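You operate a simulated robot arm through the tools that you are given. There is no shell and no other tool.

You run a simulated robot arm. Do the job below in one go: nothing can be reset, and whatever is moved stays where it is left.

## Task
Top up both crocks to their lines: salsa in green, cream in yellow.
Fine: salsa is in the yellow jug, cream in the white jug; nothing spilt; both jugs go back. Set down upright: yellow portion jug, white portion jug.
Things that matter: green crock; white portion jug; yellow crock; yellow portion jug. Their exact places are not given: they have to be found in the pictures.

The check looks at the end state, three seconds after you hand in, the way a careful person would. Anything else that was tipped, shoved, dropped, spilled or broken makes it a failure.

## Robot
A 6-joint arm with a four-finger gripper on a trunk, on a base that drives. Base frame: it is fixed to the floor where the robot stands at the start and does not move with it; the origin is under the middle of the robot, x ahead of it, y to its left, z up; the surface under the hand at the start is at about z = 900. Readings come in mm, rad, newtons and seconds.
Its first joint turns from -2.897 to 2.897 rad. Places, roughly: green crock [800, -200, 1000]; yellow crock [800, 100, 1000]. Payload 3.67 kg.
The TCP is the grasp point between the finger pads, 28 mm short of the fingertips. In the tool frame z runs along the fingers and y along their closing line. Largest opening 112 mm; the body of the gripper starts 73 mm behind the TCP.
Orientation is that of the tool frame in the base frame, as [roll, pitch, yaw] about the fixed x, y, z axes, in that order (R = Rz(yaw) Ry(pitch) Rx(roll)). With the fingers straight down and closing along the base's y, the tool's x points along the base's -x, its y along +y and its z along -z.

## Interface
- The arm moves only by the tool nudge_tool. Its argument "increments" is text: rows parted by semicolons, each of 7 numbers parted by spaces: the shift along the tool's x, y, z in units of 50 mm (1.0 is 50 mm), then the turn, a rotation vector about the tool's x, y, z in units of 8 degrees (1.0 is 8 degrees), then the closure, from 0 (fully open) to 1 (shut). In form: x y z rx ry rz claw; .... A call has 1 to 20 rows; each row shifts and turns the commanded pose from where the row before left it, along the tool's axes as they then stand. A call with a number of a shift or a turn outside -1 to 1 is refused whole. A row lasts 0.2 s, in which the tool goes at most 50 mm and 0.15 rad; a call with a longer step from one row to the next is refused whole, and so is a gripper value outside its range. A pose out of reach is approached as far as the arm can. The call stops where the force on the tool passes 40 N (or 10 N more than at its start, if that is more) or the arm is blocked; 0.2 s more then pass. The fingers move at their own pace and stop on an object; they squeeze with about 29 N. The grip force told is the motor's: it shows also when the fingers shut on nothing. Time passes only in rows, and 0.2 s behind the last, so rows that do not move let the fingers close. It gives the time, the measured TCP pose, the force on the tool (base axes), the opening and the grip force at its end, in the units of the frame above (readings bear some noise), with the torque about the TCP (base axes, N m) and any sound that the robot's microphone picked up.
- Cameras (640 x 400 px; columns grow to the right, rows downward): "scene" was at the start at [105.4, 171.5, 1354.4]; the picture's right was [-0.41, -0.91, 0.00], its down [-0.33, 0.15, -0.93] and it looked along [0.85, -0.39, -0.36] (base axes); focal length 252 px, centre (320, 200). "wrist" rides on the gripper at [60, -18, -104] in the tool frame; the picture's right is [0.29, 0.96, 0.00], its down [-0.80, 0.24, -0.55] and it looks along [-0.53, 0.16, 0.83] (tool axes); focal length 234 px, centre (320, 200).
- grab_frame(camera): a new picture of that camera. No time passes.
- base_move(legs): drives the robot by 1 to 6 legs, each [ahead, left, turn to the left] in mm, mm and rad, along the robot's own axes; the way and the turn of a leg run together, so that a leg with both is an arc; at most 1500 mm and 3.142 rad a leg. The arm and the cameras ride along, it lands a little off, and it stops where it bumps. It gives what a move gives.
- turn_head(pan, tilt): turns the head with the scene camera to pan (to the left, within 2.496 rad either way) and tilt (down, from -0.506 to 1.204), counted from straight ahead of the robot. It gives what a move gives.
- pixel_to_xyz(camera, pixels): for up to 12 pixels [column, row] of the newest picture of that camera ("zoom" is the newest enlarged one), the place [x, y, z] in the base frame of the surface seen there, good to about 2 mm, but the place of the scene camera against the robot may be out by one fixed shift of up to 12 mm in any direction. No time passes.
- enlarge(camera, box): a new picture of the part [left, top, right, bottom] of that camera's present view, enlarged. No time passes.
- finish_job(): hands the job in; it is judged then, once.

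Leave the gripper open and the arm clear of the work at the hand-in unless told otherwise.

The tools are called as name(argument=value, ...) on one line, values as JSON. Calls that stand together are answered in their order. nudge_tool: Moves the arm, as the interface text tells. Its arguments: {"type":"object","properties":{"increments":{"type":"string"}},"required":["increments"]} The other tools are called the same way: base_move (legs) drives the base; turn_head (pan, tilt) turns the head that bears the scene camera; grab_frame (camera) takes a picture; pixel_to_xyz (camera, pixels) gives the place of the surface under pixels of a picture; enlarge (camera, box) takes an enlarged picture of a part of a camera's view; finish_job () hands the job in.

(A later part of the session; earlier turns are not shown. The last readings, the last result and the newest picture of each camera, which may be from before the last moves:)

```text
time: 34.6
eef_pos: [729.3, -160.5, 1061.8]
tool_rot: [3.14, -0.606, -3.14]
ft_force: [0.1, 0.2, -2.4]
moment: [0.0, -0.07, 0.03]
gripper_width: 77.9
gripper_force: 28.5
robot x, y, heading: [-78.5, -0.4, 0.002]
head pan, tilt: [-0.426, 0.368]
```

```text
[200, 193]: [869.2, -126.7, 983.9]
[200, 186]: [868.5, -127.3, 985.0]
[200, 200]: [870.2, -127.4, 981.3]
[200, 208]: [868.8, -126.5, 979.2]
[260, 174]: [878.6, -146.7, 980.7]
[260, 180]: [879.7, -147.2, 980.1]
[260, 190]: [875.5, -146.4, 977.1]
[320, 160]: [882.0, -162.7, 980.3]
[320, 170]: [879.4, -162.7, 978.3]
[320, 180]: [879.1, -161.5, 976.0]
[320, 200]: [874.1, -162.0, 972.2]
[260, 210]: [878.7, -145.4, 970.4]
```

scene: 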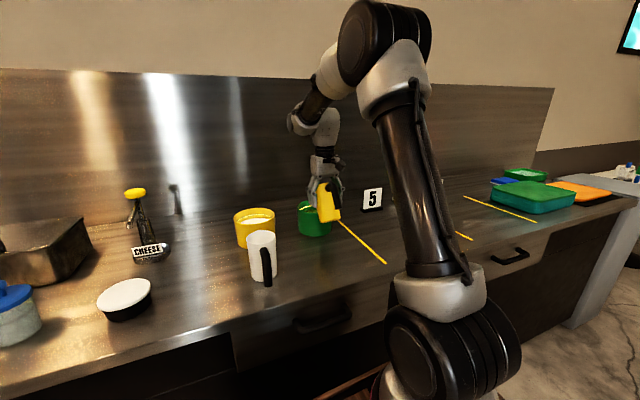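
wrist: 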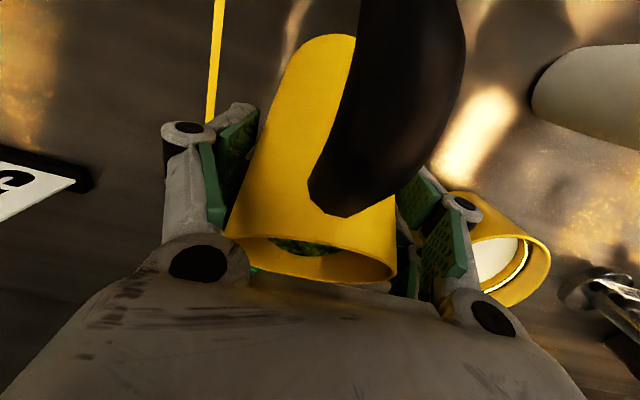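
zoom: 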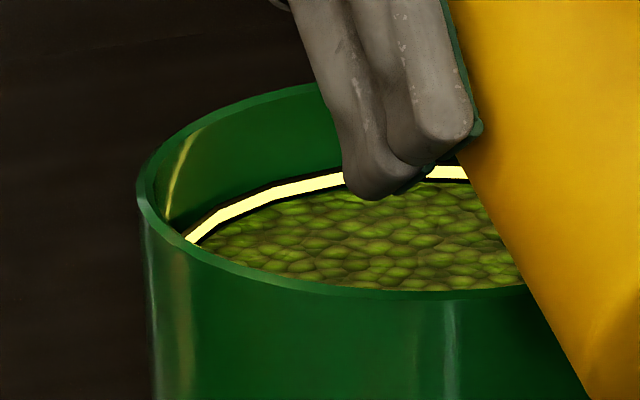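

The line's centre is about 2 mm above the contents. I add 1.3° tilt and hold.

nudge_tool(increments="0 0 0 0 0.08 0 1;0 0 0 0 0.08 0 1;0 0 0 0 0 0 1;0 0 0 0 0 0 1;0 0 0 0 0 0 1;0 0 0 0 0 0 1;0 0 0 0 0 0 1;0 0 0 0 0 0 1")

enlarge(camera="scene", box=[296, 200, 320, 215])

pixel_to_xyz(camera="zoom", pixels=[[300, 250], [350, 250], [400, 250], [450, 250], [300, 220], [350, 220], [400, 220], [450, 220], [320, 184], [320, 190], [320, 200], [440, 200]])

```text
time: 36.4
eef_pos: [729.9, -160.2, 1059.5]
tool_rot: [3.14, -0.629, 3.141]
ft_force: [-0.6, -0.2, -2.7]
moment: [-0.02, -0.12, 0.01]
gripper_width: 77.8
gripper_force: 29.1
robot x, y, heading: [-73.9, -0.1, -0.002]
head pan, tilt: [-0.426, 0.368]
```

```text
16.00 times, centred on (308, 208) of scene
```

zoom: 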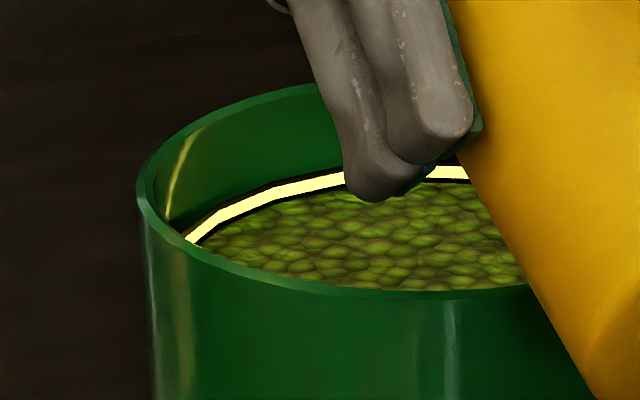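

```text
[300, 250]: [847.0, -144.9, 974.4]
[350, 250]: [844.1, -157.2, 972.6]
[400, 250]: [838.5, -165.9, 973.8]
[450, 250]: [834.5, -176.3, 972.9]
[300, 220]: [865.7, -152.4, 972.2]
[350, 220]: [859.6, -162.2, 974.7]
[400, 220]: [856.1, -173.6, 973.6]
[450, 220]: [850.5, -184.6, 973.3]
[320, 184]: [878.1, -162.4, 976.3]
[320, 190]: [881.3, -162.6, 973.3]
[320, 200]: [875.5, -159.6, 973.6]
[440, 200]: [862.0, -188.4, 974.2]
```

Little changed (≈973.7 against ≈976). One more degree, then hold.

nudge_tool(increments="0 0 0 0 0.07 0 1;0 0 0 0 0.06 0 1;0 0 0 0 0 0 1;0 0 0 0 0 0 1;0 0 0 0 0 0 1;0 0 0 0 0 0 1;0 0 0 0 0 0 1")

enlarge(camera="scene", box=[296, 200, 320, 215])

pixel_to_xyz(camera="zoom", pixels=[[300, 250], [350, 250], [400, 250], [450, 250], [300, 220], [350, 220], [400, 220], [450, 220], [320, 184], [320, 190], [320, 200], [440, 200]])

enlarge(camera="wrist", box=[220, 200, 420, 320])

```text
time: 38.0
eef_pos: [731.0, -159.1, 1061.3]
tool_rot: [3.141, -0.646, -3.141]
ft_force: [0.4, -0.6, -3.5]
moment: [-0.02, -0.1, 0.01]
gripper_width: 77.7
gripper_force: 28.7
robot x, y, heading: [-80.6, 2.5, 0.003]
head pan, tilt: [-0.426, 0.368]
```

```text
16.00 times, centred on (308, 208) of scene
```

zoom: 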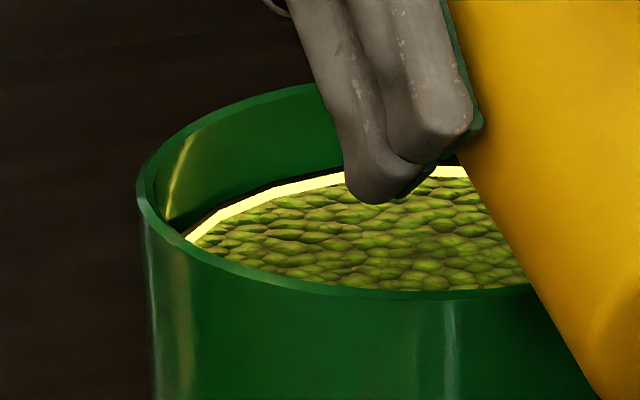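

```text
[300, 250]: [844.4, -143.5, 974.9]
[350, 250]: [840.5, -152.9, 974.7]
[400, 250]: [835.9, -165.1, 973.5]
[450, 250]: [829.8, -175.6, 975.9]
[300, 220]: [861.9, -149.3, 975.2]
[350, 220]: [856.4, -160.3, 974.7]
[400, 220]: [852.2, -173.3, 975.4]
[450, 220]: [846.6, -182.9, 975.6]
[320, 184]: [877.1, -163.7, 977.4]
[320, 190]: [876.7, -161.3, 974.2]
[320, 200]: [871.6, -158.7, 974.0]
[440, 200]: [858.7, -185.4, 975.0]
```

```text
3.20 times, centred on (320, 260) of wrist
```

zoom: 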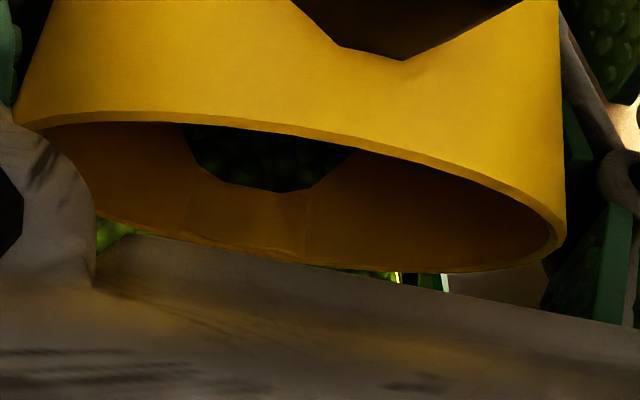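

Contents now reach mid-line (≈975 against ≈975.5). I stop pouring: tilt back to 32°, rise 40 mm, then back to upright.

nudge_tool(increments="0 0 0 0 -0.38 0 1;0 0 0 0 -0.5 0 1;0 0 0 0 -0.5 0 1;0 0 0 0 -0.5 0 1;0 0 0 0 -0.5 0 1;0 0 0 0 -0.5 0 1;0 0 0 0 -0.5 0 1;0 0 0 0 -0.5 0 1;0 0 0 0 -0.5 0 1;0 0 -0.2 0 0 0 1;0 0 -0.4 0 0 0 1;0 0 -0.2 0 0 0 1;0 0 0 0 0 0 1")

nudge_tool(increments="0 0 0 0 -0.25 0 1;0 0 0 0 -0.5 0 1;0 0 0 0 -0.5 0 1;0 0 0 0 -0.5 0 1;0 0 0 0 -0.5 0 1;0 0 0 0 -0.5 0 1;0 0 0 0 -0.5 0 1;0 0 0 0 -0.5 0 1;0 0 0 0 -0.25 0 1;0 0 0 0 0 0 1")

grab_frame(camera="scene")

```text
time: 40.8
eef_pos: [731.5, -159.7, 1101.2]
tool_rot: [3.141, -0.034, 3.141]
ft_force: [-0.6, 0.6, -2.6]
moment: [0.0, -0.06, -0.02]
gripper_width: 77.6
gripper_force: 28.7
robot x, y, heading: [-75.7, 2.7, 0.002]
head pan, tilt: [-0.426, 0.368]
```

```text
time: 43.0
eef_pos: [730.9, -159.9, 1100.6]
tool_rot: [3.142, 0.524, -3.141]
ft_force: [-0.3, 0.3, -2.4]
moment: [0.01, 0.0, -0.01]
gripper_width: 77.5
gripper_force: 28.9
robot x, y, heading: [-75.2, 2.5, -0.001]
head pan, tilt: [-0.426, 0.368]
```

```text
taken
```

scene: 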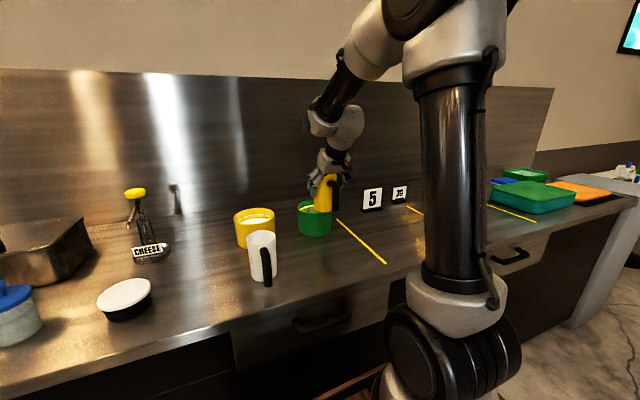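

The jug is upright again and about 2 N lighter. I move it back to x≈606.5, y≈-163 at height, the same way it came.

nudge_tool(increments="0.087 0 -0.05 0 0 0 1;0.173 0 -0.1 0 0 0 1;0.346 0 -0.2 0 0 0 1;0.346 -0.02 -0.2 0 0 0 1;0.346 -0.02 -0.2 0 0 0 1;0.346 -0.02 -0.2 0 0 0 1;0.346 -0.02 -0.2 0 0 0 1;0.173 0 -0.1 0 0 0 1;0 0 0 0 0 0 1")

enlarge(camera="scene", box=[272, 190, 352, 240])

pixel_to_xyz(camera="zoom", pixels=[[300, 135], [330, 130], [360, 130], [300, 150], [330, 150], [360, 150], [330, 160], [330, 120], [300, 125], [360, 120]])

```text
time: 45.0
eef_pos: [607.4, -163.3, 1101.6]
tool_rot: [3.141, 0.525, 3.14]
ft_force: [-0.6, -0.5, -3.5]
moment: [0.01, 0.01, 0.02]
gripper_width: 77.9
gripper_force: 29.4
robot x, y, heading: [-78.3, -2.4, 0.003]
head pan, tilt: [-0.426, 0.368]
```

```text
8.00 times, centred on (312, 215) of scene
```

zoom: 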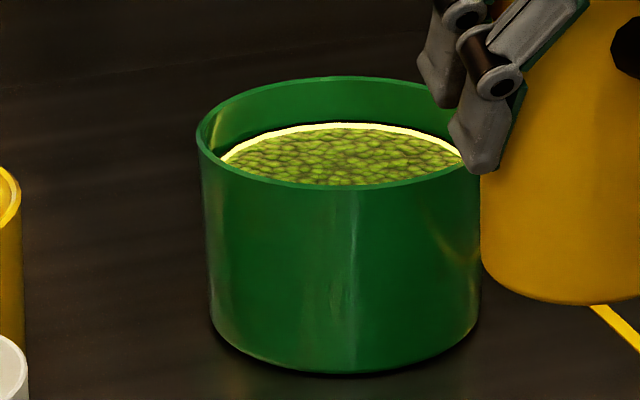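

```text
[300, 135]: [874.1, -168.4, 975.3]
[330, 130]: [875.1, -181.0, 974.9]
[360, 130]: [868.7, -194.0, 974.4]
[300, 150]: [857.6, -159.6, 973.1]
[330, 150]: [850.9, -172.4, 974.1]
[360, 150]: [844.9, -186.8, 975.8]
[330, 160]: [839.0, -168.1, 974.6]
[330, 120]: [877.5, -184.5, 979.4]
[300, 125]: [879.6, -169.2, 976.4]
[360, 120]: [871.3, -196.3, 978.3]
```

The green crock is filled to the line. I lower the jug the same 120 mm, slowly at the end.

nudge_tool(increments="0.1 0 0.173 0 0 0 1;0.2 0 0.346 0 0 0 1;0.2 0 0.346 0 0 0 1;0.2 0 0.346 0 0 0 1;0.2 0 0.346 0 0 0 1;0.1 0 0.173 0 0 0 1;0.1 0 0.173 0 0 0 1;0.05 0 0.087 0 0 0 1;0.03 0 0.052 0 0 0 1;0 0 0 0 0 0 1")

enlarge(camera="scene", box=[290, 180, 400, 290])

```text
time: 47.2
eef_pos: [606.5, -163.9, 982.7]
tool_rot: [3.14, 0.523, -3.141]
ft_force: [0.6, 0.6, -1.0]
moment: [-0.01, 0.06, 0.0]
gripper_width: 77.7
gripper_force: 29.0
robot x, y, heading: [-77.2, -1.9, 0.0]
head pan, tilt: [-0.426, 0.368]
```

```text
3.64 times, centred on (345, 235) of scene
```

zoom: 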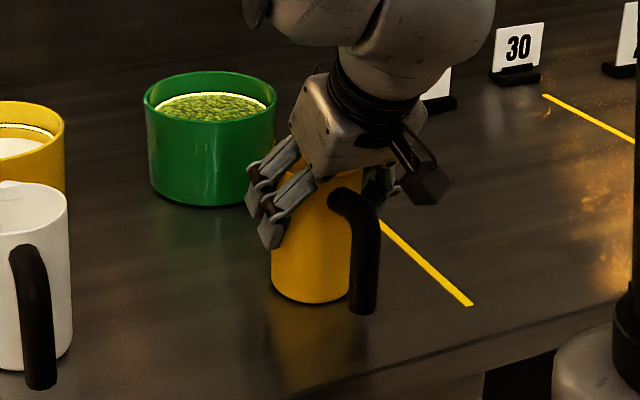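

The load is shrinking (−1 N), so it is touching nearly. I lower another 1.5 mm.

nudge_tool(increments="0.01 0 0.017 0 0 0 1;0.005 0 0.009 0 0 0 1;0 0 0 0 0 0 1")

```text
time: 48.0
eef_pos: [606.3, -164.1, 982.6]
tool_rot: [3.14, 0.524, -3.141]
ft_force: [1.3, 1.5, 9.9]
moment: [0.11, 0.21, -0.02]
gripper_width: 77.9
gripper_force: 28.4
robot x, y, heading: [-73.4, 1.5, 0.0]
head pan, tilt: [-0.426, 0.368]
```

It is standing on the table (+10 N). I ease 0.8 mm up and open the fingers.

nudge_tool(increments="-0.008 0 -0.014 0 0 0 1;0 0 0 0 0 0 0.25;0 0 0 0 0 0 0.1;0 0 0 0 0 0 0;0 0 0 0 0 0 0;0 0 0 0 0 0 0")

enlarge(camera="scene", box=[290, 180, 400, 290])

grab_frame(camera="wrist")

```text
time: 49.4
eef_pos: [607.1, -164.4, 981.2]
tool_rot: [3.141, 0.524, 3.141]
ft_force: [1.4, 0.3, 0.2]
moment: [-0.03, 0.01, 0.01]
gripper_width: 112.2
gripper_force: 0.1
robot x, y, heading: [-73.0, 1.1, 0.003]
head pan, tilt: [-0.426, 0.368]
```

```text
3.64 times, centred on (345, 235) of scene
```

zoom: 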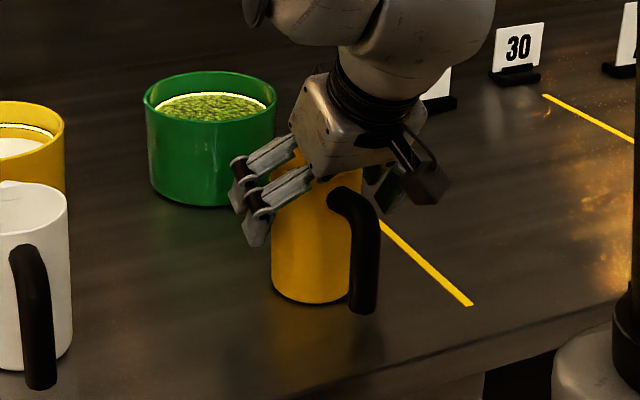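

```text
taken
```

wrist: 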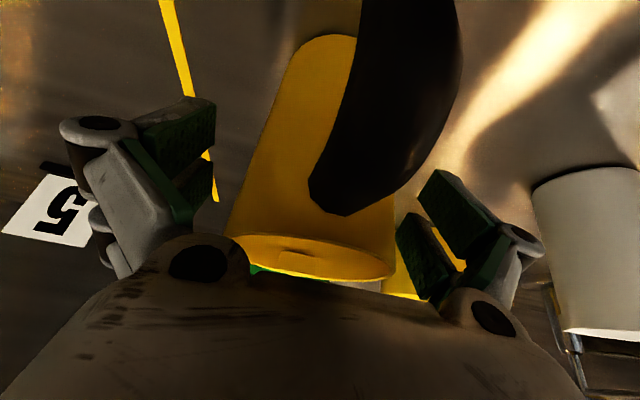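

Released; the jug stands on its spot. I rise 145 mm straight up, then move over the white jug at (625,76.5).

nudge_tool(increments="-0.1 0 -0.173 0 0 0 0;-0.2 0 -0.346 0 0 0 0;-0.25 0 -0.433 0 0 0 0;-0.25 0 -0.433 0 0 0 0;-0.25 0 -0.433 0 0 0 0;-0.25 0 -0.433 0 0 0 0;-0.15 0 -0.26 0 0 0 0;-0.1 0.6 0.06 0 0 0 0;-0.1 0.6 0.06 0 0 0 0;-0.112 0.6 0.06 0 0 0 0;0 0.6 0 0 0 0 0;0 0.6 0 0 0 0 0;0 0.6 0 0 0 0 0;0 0.6 0 0 0 0 0;0 0.61 0 0 0 0 0;0 0 0 0 0 0 0")

grab_frame(camera="wrist")

enlarge(camera="scene", box=[220, 180, 400, 300])

```text
time: 52.8
eef_pos: [624.0, 77.2, 1126.5]
tool_rot: [3.141, 0.524, 3.141]
ft_force: [0.2, 0.0, -0.8]
moment: [0.0, -0.03, 0.02]
gripper_width: 112.1
gripper_force: 0.1
robot x, y, heading: [-76.4, 0.8, 0.001]
head pan, tilt: [-0.426, 0.368]
```

```text
taken
```

wrist: 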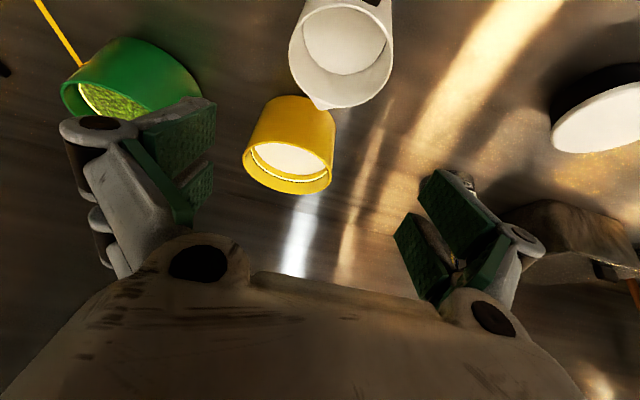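

```text
3.33 times, centred on (310, 240) of scene
```

zoom: 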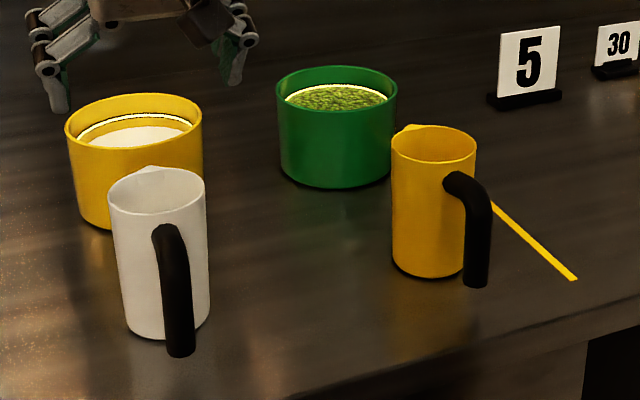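

The yellow jug stands upright in its place with no spill. Now I measure the white jug rim and yellow crock in the wrist view.

pixel_to_xyz(camera="wrist", pixels=[[319, 108], [291, 50], [392, 48], [300, 80], [380, 84], [293, 40], [388, 65], [345, 40], [288, 160], [290, 183], [246, 150], [332, 170]])

```text
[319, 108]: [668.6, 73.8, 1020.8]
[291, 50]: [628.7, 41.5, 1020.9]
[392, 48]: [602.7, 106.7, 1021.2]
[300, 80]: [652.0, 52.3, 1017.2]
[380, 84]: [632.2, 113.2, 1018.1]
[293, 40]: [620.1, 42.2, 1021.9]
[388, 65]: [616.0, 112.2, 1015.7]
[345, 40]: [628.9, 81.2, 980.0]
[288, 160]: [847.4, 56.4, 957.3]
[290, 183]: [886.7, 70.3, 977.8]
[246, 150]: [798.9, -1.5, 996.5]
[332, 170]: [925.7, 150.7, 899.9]
```

White jug centre ≈(625.5,77.3). I go down 145 mm around it.

nudge_tool(increments="0.224 0 0.448 0 0 0 0;0.25 0 0.433 0 0 0 0;0.25 0 0.433 0 0 0 0;0.25 0 0.433 0 0 0 0;0.25 0 0.433 0 0 0 0;0.2 0 0.346 0 0 0 0;0 0 0 0 0 0 0")

grab_frame(camera="wrist")

enlarge(camera="scene", box=[210, 180, 330, 300])

```text
time: 54.4
eef_pos: [624.4, 75.1, 981.7]
tool_rot: [-3.142, 0.524, -3.141]
ft_force: [0.4, 1.0, -0.1]
moment: [0.02, 0.05, 0.02]
gripper_width: 112.0
gripper_force: 0.0
robot x, y, heading: [-74.8, 1.8, -0.0]
head pan, tilt: [-0.426, 0.368]
```

```text
taken
```

wrist: 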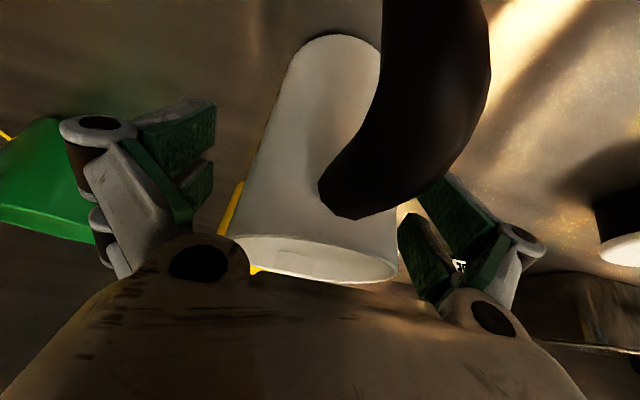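

```text
3.33 times, centred on (270, 240) of scene
```

zoom: 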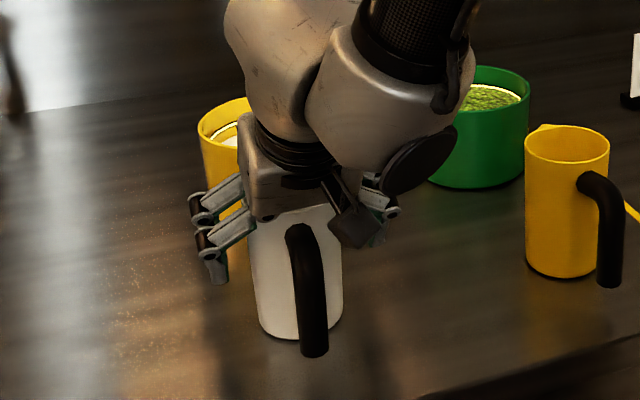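

The jug is about 2 mm to the left of the finger middle. I shift +2 mm in y, then close.

nudge_tool(increments="0 0.04 0 0 0 0 0;0 0 0 0 0 0 0.2;0 0 0 0 0 0 0.3;0 0 0 0 0 0 1;0 0 0 0 0 0 1;0 0 0 0 0 0 1;0 0 0 0 0 0 1")

```text
time: 56.0
eef_pos: [625.9, 77.9, 982.6]
tool_rot: [3.141, 0.524, -3.141]
ft_force: [-0.3, -0.4, -0.4]
moment: [-0.04, 0.04, 0.06]
gripper_width: 77.7
gripper_force: 29.6
robot x, y, heading: [-77.6, -1.3, 0.002]
head pan, tilt: [-0.426, 0.368]
```

Gripped at 77.7 mm. I lift 20 mm, then 100 mm more, then move forward to about (742,43): slightly right of the crock's middle so the scene camera can see the contents past the jug.

nudge_tool(increments="-0.05 0 -0.087 0 0 0 1;-0.05 0 -0.087 0 0 0 1;-0.1 0 -0.173 0 0 0 1;0 0 0 0 0 0 1")

nudge_tool(increments="-0.1 0 -0.173 0 0 0 1;-0.2 0 -0.346 0 0 0 1;-0.2 0 -0.346 0 0 0 1;-0.2 0 -0.346 0 0 0 1;-0.2 0 -0.346 0 0 0 1;-0.1 0 -0.173 0 0 0 1;0 0 0 0 0 0 1;-0.173 -0.07 0.1 0 0 0 1;-0.346 -0.14 0.2 0 0 0 1;-0.346 -0.14 0.2 0 0 0 1;-0.346 -0.14 0.2 0 0 0 1;-0.346 -0.14 0.2 0 0 0 1;-0.346 -0.06 0.2 0 0 0 1;-0.115 0 0.067 0 0 0 1;0 0 0 0 0 0 1")

enlarge(camera="scene", box=[200, 160, 320, 260])

grab_frame(camera="wrist")

```text
time: 57.0
eef_pos: [626.0, 79.2, 1001.9]
tool_rot: [3.141, 0.523, 3.141]
ft_force: [0.8, 0.2, -4.3]
moment: [0.0, -0.01, 0.01]
gripper_width: 77.7
gripper_force: 28.8
robot x, y, heading: [-75.4, 1.2, 0.003]
head pan, tilt: [-0.426, 0.368]
```

```text
time: 60.2
eef_pos: [743.3, 43.2, 1101.4]
tool_rot: [-3.141, 0.524, -3.141]
ft_force: [0.8, 0.0, -5.0]
moment: [-0.02, 0.0, 0.01]
gripper_width: 77.7
gripper_force: 28.9
robot x, y, heading: [-75.4, 0.0, -0.003]
head pan, tilt: [-0.426, 0.368]
```

```text
4.00 times, centred on (260, 210) of scene
```

zoom: 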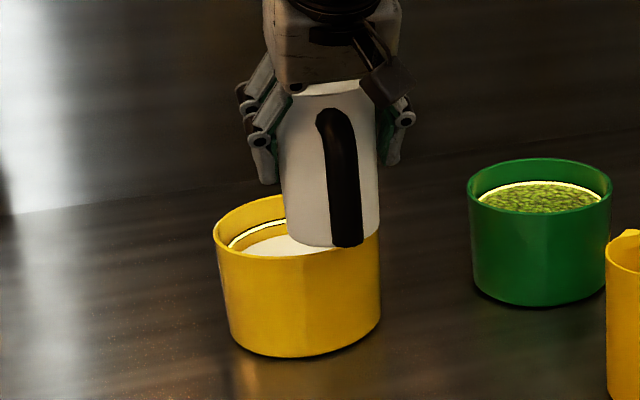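

```text
taken
```

wrist: 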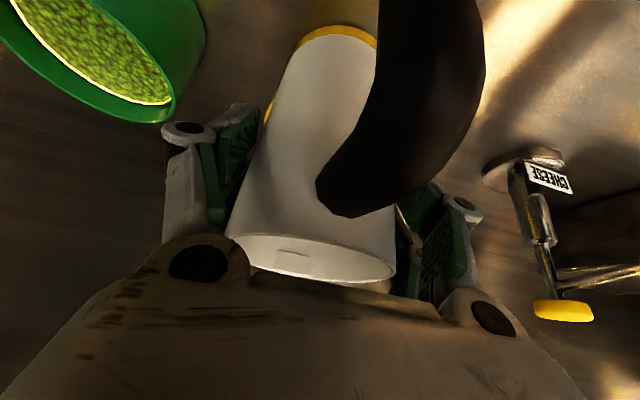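

The left part of the cream and line is visible. I tilt to 32° and lower 40 mm.

nudge_tool(increments="0 0 0 0 0.25 0 1;0 0 0 0 0.5 0 1;0 0 0 0 0.5 0 1;0 0 0 0 0.5 0 1;0 0 0 0 0.5 0 1;0 0 0 0 0.5 0 1;0 0 0 0 0.5 0 1;0 0 0 0 0.5 0 1;0 0 0 0 0.25 0 1;0 0 0.2 0 0 0 1;0 0 0.4 0 0 0 1;0 0 0.2 0 0 0 1;0 0 0 0 0.25 0 1;0 0 0 0 0.25 0 1;0 0 0 0 0 0 1")

enlarge(camera="scene", box=[220, 180, 300, 230])

enlarge(camera="wrist", box=[220, 200, 420, 320])

```text
time: 63.4
eef_pos: [742.1, 45.1, 1060.8]
tool_rot: [3.141, -0.104, -3.141]
ft_force: [0.2, -0.5, -3.4]
moment: [0.02, -0.07, 0.0]
gripper_width: 77.5
gripper_force: 29.2
robot x, y, heading: [-74.7, 1.2, -0.003]
head pan, tilt: [-0.426, 0.368]
```

```text
8.00 times, centred on (260, 205) of scene
```

zoom: 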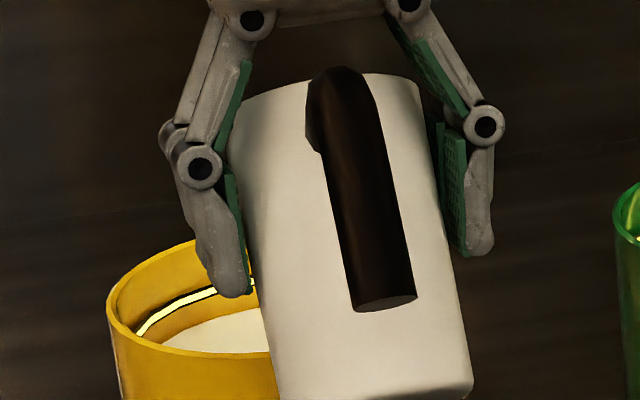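

```text
3.20 times, centred on (320, 260) of wrist
```

zoom: 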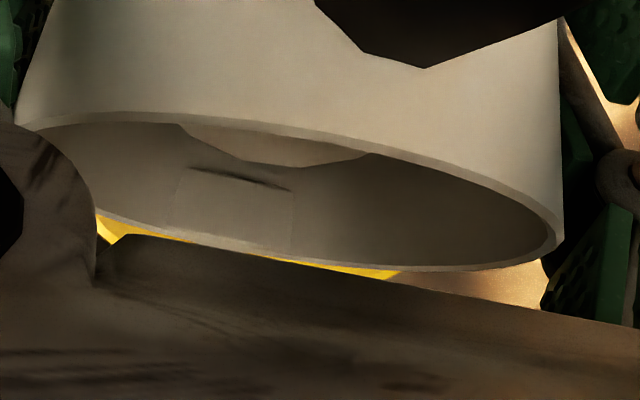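

At 36° the cream is still well below the lip. I go to 44°.

nudge_tool(increments="0 0 0 0 0.25 0 1;0 0 0 0 0.25 0 1;0 0 0 0 0.25 0 1;0 0 0 0 0.25 0 1;0 0 0 0 0 0 1;0 0 0 0 0 0 1")

enlarge(camera="scene", box=[228, 200, 268, 225])

pixel_to_xyz(camera="zoom", pixels=[[200, 240], [220, 310], [260, 320], [300, 330], [240, 330], [260, 300], [180, 245], [220, 225]])

enlarge(camera="wrist", box=[220, 200, 420, 320])

```text
time: 64.8
eef_pos: [741.1, 43.4, 1062.9]
tool_rot: [-3.142, -0.245, -3.141]
ft_force: [-0.1, 0.5, -4.9]
moment: [0.0, -0.12, -0.03]
gripper_width: 77.6
gripper_force: 28.6
robot x, y, heading: [-75.3, 0.7, -0.001]
head pan, tilt: [-0.426, 0.368]
```

```text
16.00 times, centred on (248, 212) of scene
```

zoom: 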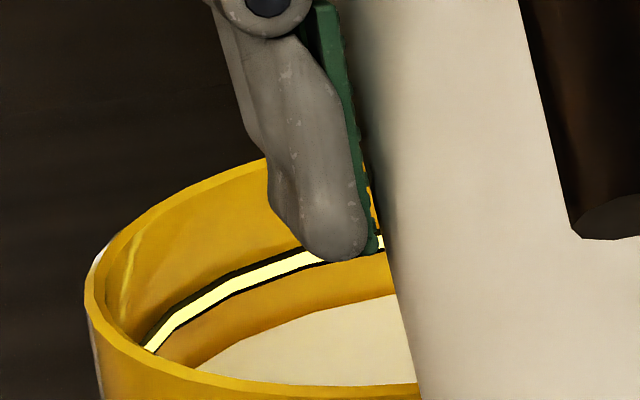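

```text
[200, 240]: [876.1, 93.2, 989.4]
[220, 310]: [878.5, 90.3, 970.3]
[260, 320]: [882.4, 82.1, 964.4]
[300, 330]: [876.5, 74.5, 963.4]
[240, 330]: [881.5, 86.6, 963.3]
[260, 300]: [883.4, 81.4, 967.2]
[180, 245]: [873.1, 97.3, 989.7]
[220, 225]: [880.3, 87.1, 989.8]
```

```text
3.20 times, centred on (320, 260) of wrist
```

zoom: 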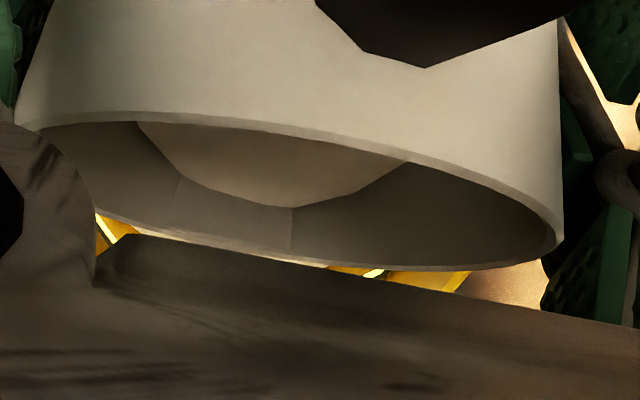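

Cream reads 963, still short of the lip in the jug. I go to 50°.

nudge_tool(increments="0 0 0 0 0.15 0 1;0 0 0 0 0.15 0 1;0 0 0 0 0.15 0 1;0 0 0 0 0.15 0 1;0 0 0 0 0.15 0 1;0 0 0 0 0 0 1;0 0 0 0 0 0 1;0 0 0 0 0 0 1;0 0 0 0 0 0 1")

enlarge(camera="scene", box=[228, 200, 268, 225])

pixel_to_xyz(camera="zoom", pixels=[[180, 315], [220, 287], [260, 270], [300, 257], [300, 340], [340, 340], [380, 340], [340, 360], [300, 360], [260, 350]])

enlarge(camera="wrist", box=[220, 200, 420, 320])

```text
time: 66.8
eef_pos: [740.7, 45.1, 1062.7]
tool_rot: [3.141, -0.349, -3.141]
ft_force: [-0.9, 0.1, -4.4]
moment: [-0.01, -0.13, 0.0]
gripper_width: 77.5
gripper_force: 29.2
robot x, y, heading: [-77.7, -3.8, 0.004]
head pan, tilt: [-0.426, 0.368]
```

```text
16.00 times, centred on (248, 212) of scene
```

zoom: 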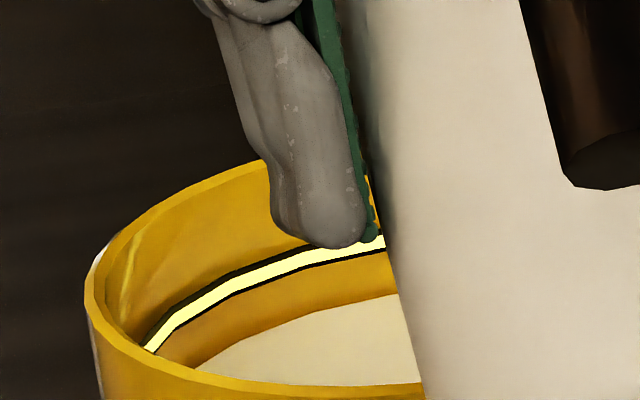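

```text
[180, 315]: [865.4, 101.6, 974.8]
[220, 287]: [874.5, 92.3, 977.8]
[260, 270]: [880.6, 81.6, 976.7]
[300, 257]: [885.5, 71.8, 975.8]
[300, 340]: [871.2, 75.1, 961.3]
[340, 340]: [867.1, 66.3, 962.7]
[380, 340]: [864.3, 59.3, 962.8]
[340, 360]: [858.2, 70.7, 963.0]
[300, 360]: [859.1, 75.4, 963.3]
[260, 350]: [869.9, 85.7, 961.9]
```

```text
3.20 times, centred on (320, 260) of wrist
```

zoom: 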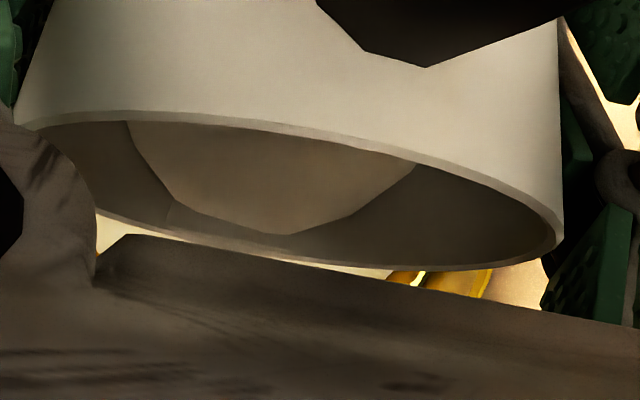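

Cream 962.8, line ≈976; it has hardly begun. I go to 54°.

nudge_tool(increments="0 0 0 0 0.13 0 1;0 0 0 0 0.13 0 1;0 0 0 0 0.12 0 1;0 0 0 0 0.12 0 1;0 0 0 0 0 0 1;0 0 0 0 0 0 1;0 0 0 0 0 0 1;0 0 0 0 0 0 1;0 0 0 0 0 0 1")

enlarge(camera="scene", box=[228, 200, 268, 225])

pixel_to_xyz(camera="zoom", pixels=[[300, 340], [340, 340], [380, 340], [340, 360], [300, 360], [260, 350], [380, 370], [260, 370]])

enlarge(camera="wrist", box=[220, 200, 420, 320])

```text
time: 68.8
eef_pos: [741.3, 44.7, 1061.9]
tool_rot: [-3.141, -0.42, -3.141]
ft_force: [0.8, -1.3, -3.6]
moment: [-0.03, -0.14, 0.01]
gripper_width: 77.6
gripper_force: 29.1
robot x, y, heading: [-75.2, 4.4, 0.003]
head pan, tilt: [-0.426, 0.368]
```

```text
16.00 times, centred on (248, 212) of scene
```

zoom: 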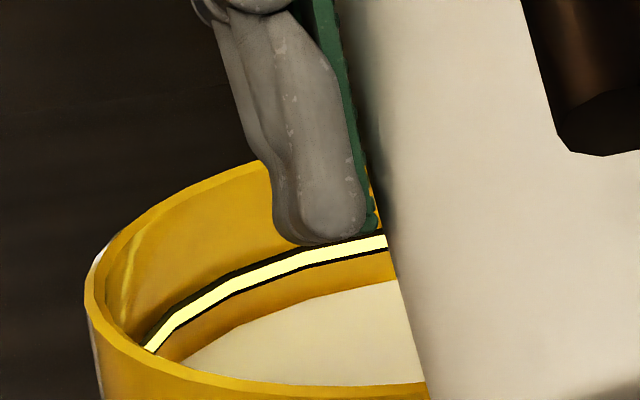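

```text
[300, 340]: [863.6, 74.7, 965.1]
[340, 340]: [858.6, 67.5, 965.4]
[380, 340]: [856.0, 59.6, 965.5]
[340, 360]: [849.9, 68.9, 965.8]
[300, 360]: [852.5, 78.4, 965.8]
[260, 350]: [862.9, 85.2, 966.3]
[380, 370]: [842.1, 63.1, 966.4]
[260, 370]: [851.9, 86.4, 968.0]
```

```text
3.20 times, centred on (320, 260) of wrist
```

zoom: 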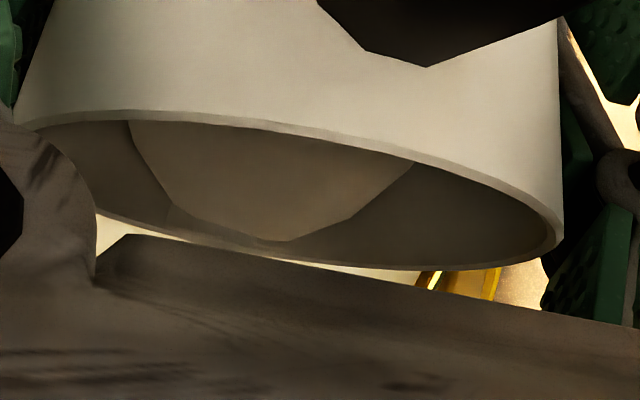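

Cream 965.8 and rising cleanly. I go to 57.5°.

nudge_tool(increments="0 0 0 0 0.12 0 1;0 0 0 0 0.12 0 1;0 0 0 0 0.12 0 1;0 0 0 0 0.08 0 1;0 0 0 0 0 0 1;0 0 0 0 0 0 1;0 0 0 0 0 0 1;0 0 0 0 0 0 1;0 0 0 0 0 0 1;0 0 0 0 0 0 1")

enlarge(camera="scene", box=[228, 200, 268, 225])

pixel_to_xyz(camera="zoom", pixels=[[300, 340], [340, 340], [380, 340], [340, 360], [300, 360], [260, 350], [380, 370], [260, 370]])

enlarge(camera="scene", box=[210, 170, 310, 250])

```text
time: 71.0
eef_pos: [741.0, 44.0, 1063.0]
tool_rot: [-3.141, -0.48, 3.141]
ft_force: [-0.1, -0.3, -3.8]
moment: [0.04, -0.12, -0.03]
gripper_width: 77.7
gripper_force: 29.1
robot x, y, heading: [-78.0, -2.4, 0.001]
head pan, tilt: [-0.426, 0.368]
```

```text
16.00 times, centred on (248, 212) of scene
```

zoom: 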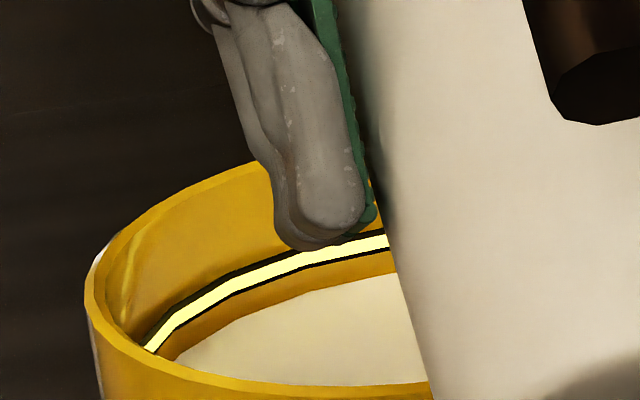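

```text
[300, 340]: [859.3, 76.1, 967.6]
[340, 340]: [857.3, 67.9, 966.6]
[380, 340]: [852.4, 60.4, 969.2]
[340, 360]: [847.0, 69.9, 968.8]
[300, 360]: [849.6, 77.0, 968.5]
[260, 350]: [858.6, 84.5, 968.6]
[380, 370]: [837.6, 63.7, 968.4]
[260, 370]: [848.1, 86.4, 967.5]
```

```text
5.00 times, centred on (260, 210) of scene
```

zoom: 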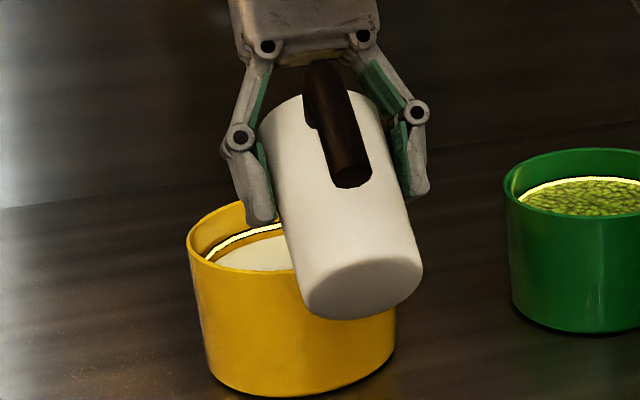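

Cream 968, line ≈976. I go to 60.5°.

nudge_tool(increments="0 0 0 0 0.1 0 1;0 0 0 0 0.1 0 1;0 0 0 0 0.1 0 1;0 0 0 0 0.08 0 1;0 0 0 0 0 0 1;0 0 0 0 0 0 1;0 0 0 0 0 0 1;0 0 0 0 0 0 1;0 0 0 0 0 0 1;0 0 0 0 0 0 1")

enlarge(camera="scene", box=[228, 200, 268, 225])

pixel_to_xyz(camera="zoom", pixels=[[300, 340], [340, 340], [380, 340], [340, 360], [300, 360], [260, 350], [380, 370], [260, 370]])

```text
time: 73.2
eef_pos: [742.0, 44.0, 1061.3]
tool_rot: [-3.14, -0.535, 3.14]
ft_force: [-0.7, -0.1, -3.9]
moment: [-0.03, -0.1, 0.02]
gripper_width: 77.6
gripper_force: 28.4
robot x, y, heading: [-73.3, 2.8, -0.001]
head pan, tilt: [-0.426, 0.368]
```

```text
16.00 times, centred on (248, 212) of scene
```

zoom: 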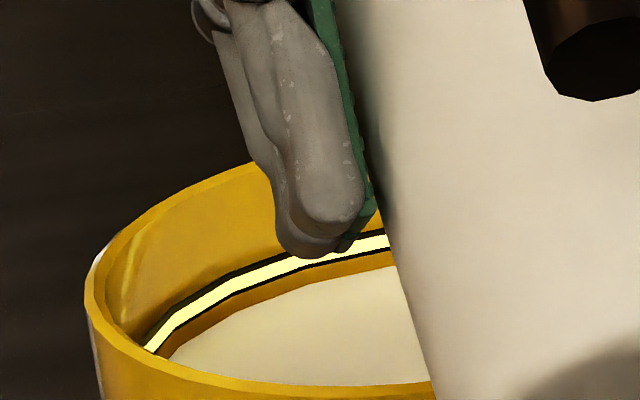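

```text
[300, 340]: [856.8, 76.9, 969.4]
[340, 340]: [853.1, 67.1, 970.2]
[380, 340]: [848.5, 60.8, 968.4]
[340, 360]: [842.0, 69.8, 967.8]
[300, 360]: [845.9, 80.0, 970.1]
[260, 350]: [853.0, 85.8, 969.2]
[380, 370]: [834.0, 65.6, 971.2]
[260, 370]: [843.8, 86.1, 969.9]
```

Cream ≈969.7; far edge at zoom row 266 against line centre row 241. I go to 63.5°.

nudge_tool(increments="0 0 0 0 0.1 0 1;0 0 0 0 0.1 0 1;0 0 0 0 0.1 0 1;0 0 0 0 0.08 0 1;0 0 0 0 0 0 1;0 0 0 0 0 0 1;0 0 0 0 0 0 1;0 0 0 0 0 0 1;0 0 0 0 0 0 1;0 0 0 0 0 0 1")

enlarge(camera="scene", box=[228, 200, 268, 225])

pixel_to_xyz(camera="zoom", pixels=[[300, 340], [340, 340], [380, 340], [340, 360], [300, 360], [260, 350], [380, 370], [260, 370]])

```text
time: 75.4
eef_pos: [741.5, 44.9, 1062.5]
tool_rot: [3.141, -0.586, 3.14]
ft_force: [1.1, 0.8, -2.8]
moment: [0.0, -0.1, 0.02]
gripper_width: 77.5
gripper_force: 29.0
robot x, y, heading: [-76.9, 0.7, -0.001]
head pan, tilt: [-0.426, 0.368]
```

```text
16.00 times, centred on (248, 212) of scene
```

zoom: 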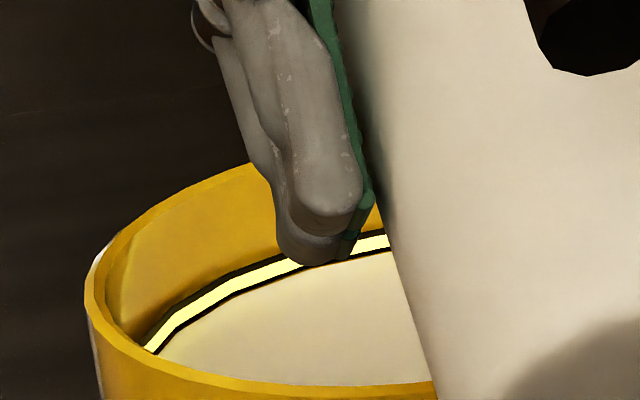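

```text
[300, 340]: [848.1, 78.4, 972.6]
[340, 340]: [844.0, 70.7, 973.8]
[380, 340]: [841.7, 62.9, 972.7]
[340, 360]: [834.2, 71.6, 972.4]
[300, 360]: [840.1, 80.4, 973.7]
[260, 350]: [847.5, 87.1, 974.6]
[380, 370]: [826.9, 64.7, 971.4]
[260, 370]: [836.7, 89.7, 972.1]
```

Cream ≈973, touching the line's lower border. I add 1.1° and hold.

nudge_tool(increments="0 0 0 0 0.07 0 1;0 0 0 0 0.07 0 1;0 0 0 0 0 0 1;0 0 0 0 0 0 1;0 0 0 0 0 0 1;0 0 0 0 0 0 1;0 0 0 0 0 0 1;0 0 0 0 0 0 1")

enlarge(camera="scene", box=[228, 200, 268, 225])

pixel_to_xyz(camera="zoom", pixels=[[300, 340], [340, 340], [380, 340], [340, 360], [300, 360], [260, 350], [380, 370], [260, 370]])

```text
time: 77.2
eef_pos: [740.7, 44.1, 1061.4]
tool_rot: [3.142, -0.606, -3.141]
ft_force: [0.0, -0.1, -2.6]
moment: [0.02, -0.11, 0.01]
gripper_width: 77.3
gripper_force: 29.1
robot x, y, heading: [-77.4, -1.3, 0.001]
head pan, tilt: [-0.426, 0.368]
```

```text
16.00 times, centred on (248, 212) of scene
```

zoom: 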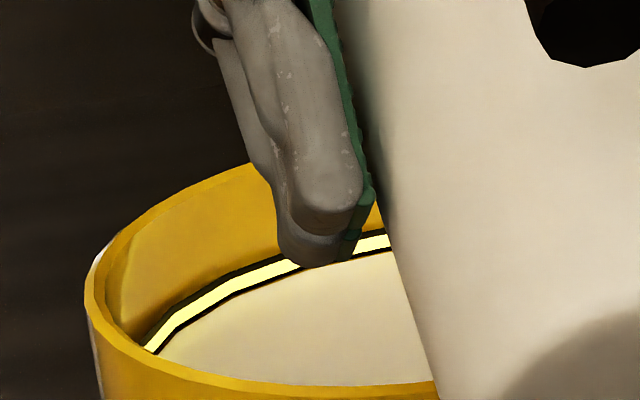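

```text
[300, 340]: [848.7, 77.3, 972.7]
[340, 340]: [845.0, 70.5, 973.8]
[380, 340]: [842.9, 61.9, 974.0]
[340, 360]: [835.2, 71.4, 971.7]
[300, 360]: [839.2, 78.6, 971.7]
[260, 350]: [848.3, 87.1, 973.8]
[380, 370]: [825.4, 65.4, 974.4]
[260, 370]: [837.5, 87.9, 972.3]
```

No change yet (same hysteresis as with the salsa). I add 1° more and hold.

nudge_tool(increments="0 0 0 0 0.06 0 1;0 0 0 0 0.06 0 1;0 0 0 0 0 0 1;0 0 0 0 0 0 1;0 0 0 0 0 0 1;0 0 0 0 0 0 1;0 0 0 0 0 0 1;0 0 0 0 0 0 1")

enlarge(camera="scene", box=[228, 200, 268, 225])

pixel_to_xyz(camera="zoom", pixels=[[300, 340], [340, 340], [380, 340], [340, 360], [300, 360], [260, 350], [380, 370], [260, 370]])

```text
time: 79.0
eef_pos: [740.0, 43.7, 1061.5]
tool_rot: [3.142, -0.623, 3.141]
ft_force: [-0.1, -0.5, -3.3]
moment: [0.02, -0.1, 0.0]
gripper_width: 77.6
gripper_force: 29.0
robot x, y, heading: [-74.6, 2.3, -0.001]
head pan, tilt: [-0.426, 0.368]
```

```text
16.00 times, centred on (248, 212) of scene
```

zoom: 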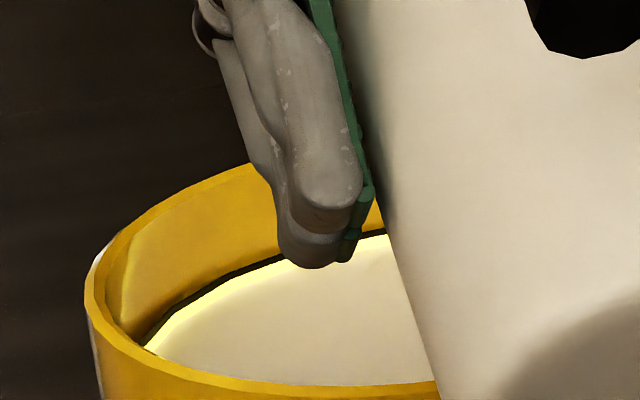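

```text
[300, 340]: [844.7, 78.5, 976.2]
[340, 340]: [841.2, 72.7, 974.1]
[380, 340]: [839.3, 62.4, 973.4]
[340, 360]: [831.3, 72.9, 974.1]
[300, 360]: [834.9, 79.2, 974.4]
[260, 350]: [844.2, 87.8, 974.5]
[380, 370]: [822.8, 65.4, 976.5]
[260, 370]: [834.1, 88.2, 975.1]
```

Cream now lies on the line (≈975). I tilt back to 32°, rise 40 mm, and go upright.

nudge_tool(increments="0 0 0 0 -0.41 0 1;0 0 0 0 -0.5 0 1;0 0 0 0 -0.5 0 1;0 0 0 0 -0.5 0 1;0 0 0 0 -0.5 0 1;0 0 0 0 -0.5 0 1;0 0 0 0 -0.5 0 1;0 0 0 0 -0.5 0 1;0 0 0 0 -0.3 0 1;0 0 -0.2 0 0 0 1;0 0 -0.4 0 0 0 1;0 0 -0.2 0 0 0 1;0 0 0 0 0 0 1")

nudge_tool(increments="0 0 0 0 -0.25 0 1;0 0 0 0 -0.5 0 1;0 0 0 0 -0.5 0 1;0 0 0 0 -0.5 0 1;0 0 0 0 -0.5 0 1;0 0 0 0 -0.5 0 1;0 0 0 0 -0.5 0 1;0 0 0 0 -0.5 0 1;0 0 0 0 -0.25 0 1;0 0 0 0 0 0 1")

nudge_tool(increments="0.115 0 -0.067 0 0 0 1;0.346 0.06 -0.2 0 0 0 1;0.346 0.14 -0.2 0 0 0 1;0.346 0.14 -0.2 0 0 0 1;0.346 0.14 -0.2 0 0 0 1;0.346 0.14 -0.2 0 0 0 1;0.173 0.07 -0.1 0 0 0 1;0 0 0 0 0 0 1")

enlarge(camera="scene", box=[200, 180, 320, 280])

```text
time: 81.8
eef_pos: [742.2, 43.8, 1101.6]
tool_rot: [3.141, -0.035, 3.14]
ft_force: [1.2, 0.1, -2.7]
moment: [0.03, -0.09, 0.02]
gripper_width: 77.3
gripper_force: 29.3
robot x, y, heading: [-77.7, 0.0, -0.001]
head pan, tilt: [-0.426, 0.368]
```

```text
time: 84.0
eef_pos: [742.2, 45.0, 1101.6]
tool_rot: [3.141, 0.523, 3.141]
ft_force: [0.3, -0.4, -2.2]
moment: [-0.04, -0.03, -0.01]
gripper_width: 77.2
gripper_force: 28.8
robot x, y, heading: [-75.0, 2.4, -0.006]
head pan, tilt: [-0.426, 0.368]
```

```text
time: 85.8
eef_pos: [625.7, 77.8, 1102.1]
tool_rot: [3.141, 0.523, 3.141]
ft_force: [0.2, -0.4, -3.4]
moment: [0.0, 0.01, -0.01]
gripper_width: 77.4
gripper_force: 29.4
robot x, y, heading: [-75.5, 1.7, -0.001]
head pan, tilt: [-0.426, 0.368]
```

```text
4.00 times, centred on (260, 230) of scene
```

zoom: 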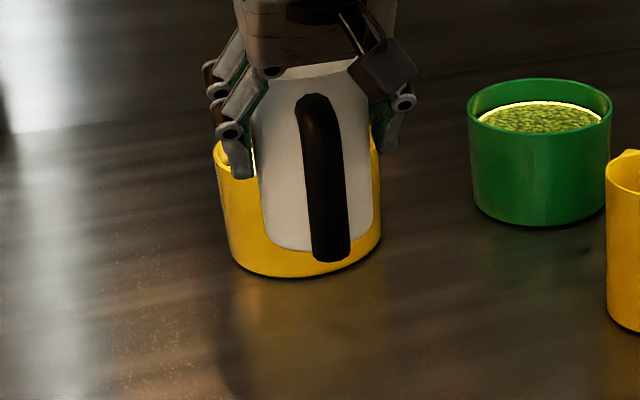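

The jug is upright over its starting place. I lower it 118 mm, slow at the end.

nudge_tool(increments="0.1 0 0.173 0 0 0 1;0.2 0 0.346 0 0 0 1;0.2 0 0.346 0 0 0 1;0.2 0 0.346 0 0 0 1;0.2 0 0.346 0 0 0 1;0.1 0 0.173 0 0 0 1;0.1 0 0.173 0 0 0 1;0.05 0 0.087 0 0 0 1;0.03 0 0.052 0 0 0 1;0 0 0 0 0 0 1")

nudge_tool(increments="0.01 0 0.017 0 0 0 1;0 0 0 0 0 0 1")

```text
time: 88.0
eef_pos: [625.1, 78.8, 983.4]
tool_rot: [3.14, 0.525, 3.141]
ft_force: [0.6, 0.9, -3.1]
moment: [0.02, 0.01, 0.0]
gripper_width: 77.1
gripper_force: 28.9
robot x, y, heading: [-72.7, 0.0, -0.002]
head pan, tilt: [-0.426, 0.368]
```

```text
time: 88.6
eef_pos: [626.8, 78.4, 983.7]
tool_rot: [3.141, 0.524, 3.14]
ft_force: [-0.6, -0.9, -3.5]
moment: [-0.01, -0.04, 0.0]
gripper_width: 77.1
gripper_force: 29.1
robot x, y, heading: [-78.5, 0.6, -0.001]
head pan, tilt: [-0.426, 0.368]
```

Not touching yet (−3.5 N). I lower in 0.5 mm steps.

nudge_tool(increments="0.005 0 0.009 0 0 0 1;0.005 0 0.009 0 0 0 1;0 0 0 0 0 0 1")

```text
time: 89.4
eef_pos: [626.5, 77.7, 983.0]
tool_rot: [3.142, 0.525, -3.142]
ft_force: [0.8, -1.5, 2.4]
moment: [-0.13, 0.01, 0.05]
gripper_width: 76.9
gripper_force: 29.1
robot x, y, heading: [-75.7, 0.5, -0.002]
head pan, tilt: [-0.426, 0.368]
```

It now bears on the table (+2.4 N). I open the fingers.

nudge_tool(increments="0 0 0 0 0 0 1;0 0 0 0 0 0 0.25;0 0 0 0 0 0 0.1;0 0 0 0 0 0 0;0 0 0 0 0 0 0;0 0 0 0 0 0 0")

grab_frame(camera="wrist")

```text
time: 90.8
eef_pos: [625.2, 77.7, 983.4]
tool_rot: [3.142, 0.525, -3.141]
ft_force: [-0.5, 1.1, -0.6]
moment: [0.0, -0.02, 0.01]
gripper_width: 112.1
gripper_force: 0.1
robot x, y, heading: [-76.9, -0.2, 0.006]
head pan, tilt: [-0.426, 0.368]
```

```text
taken
```

wrist: 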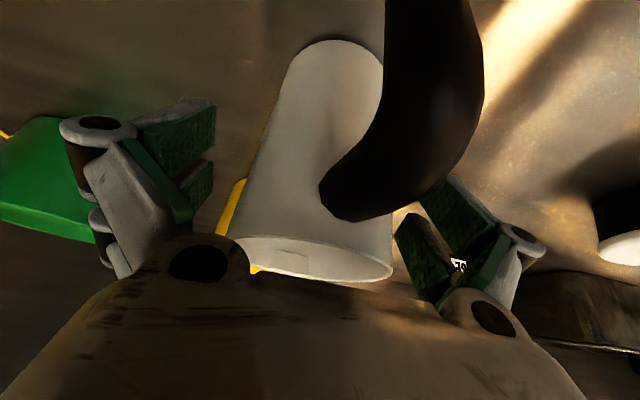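

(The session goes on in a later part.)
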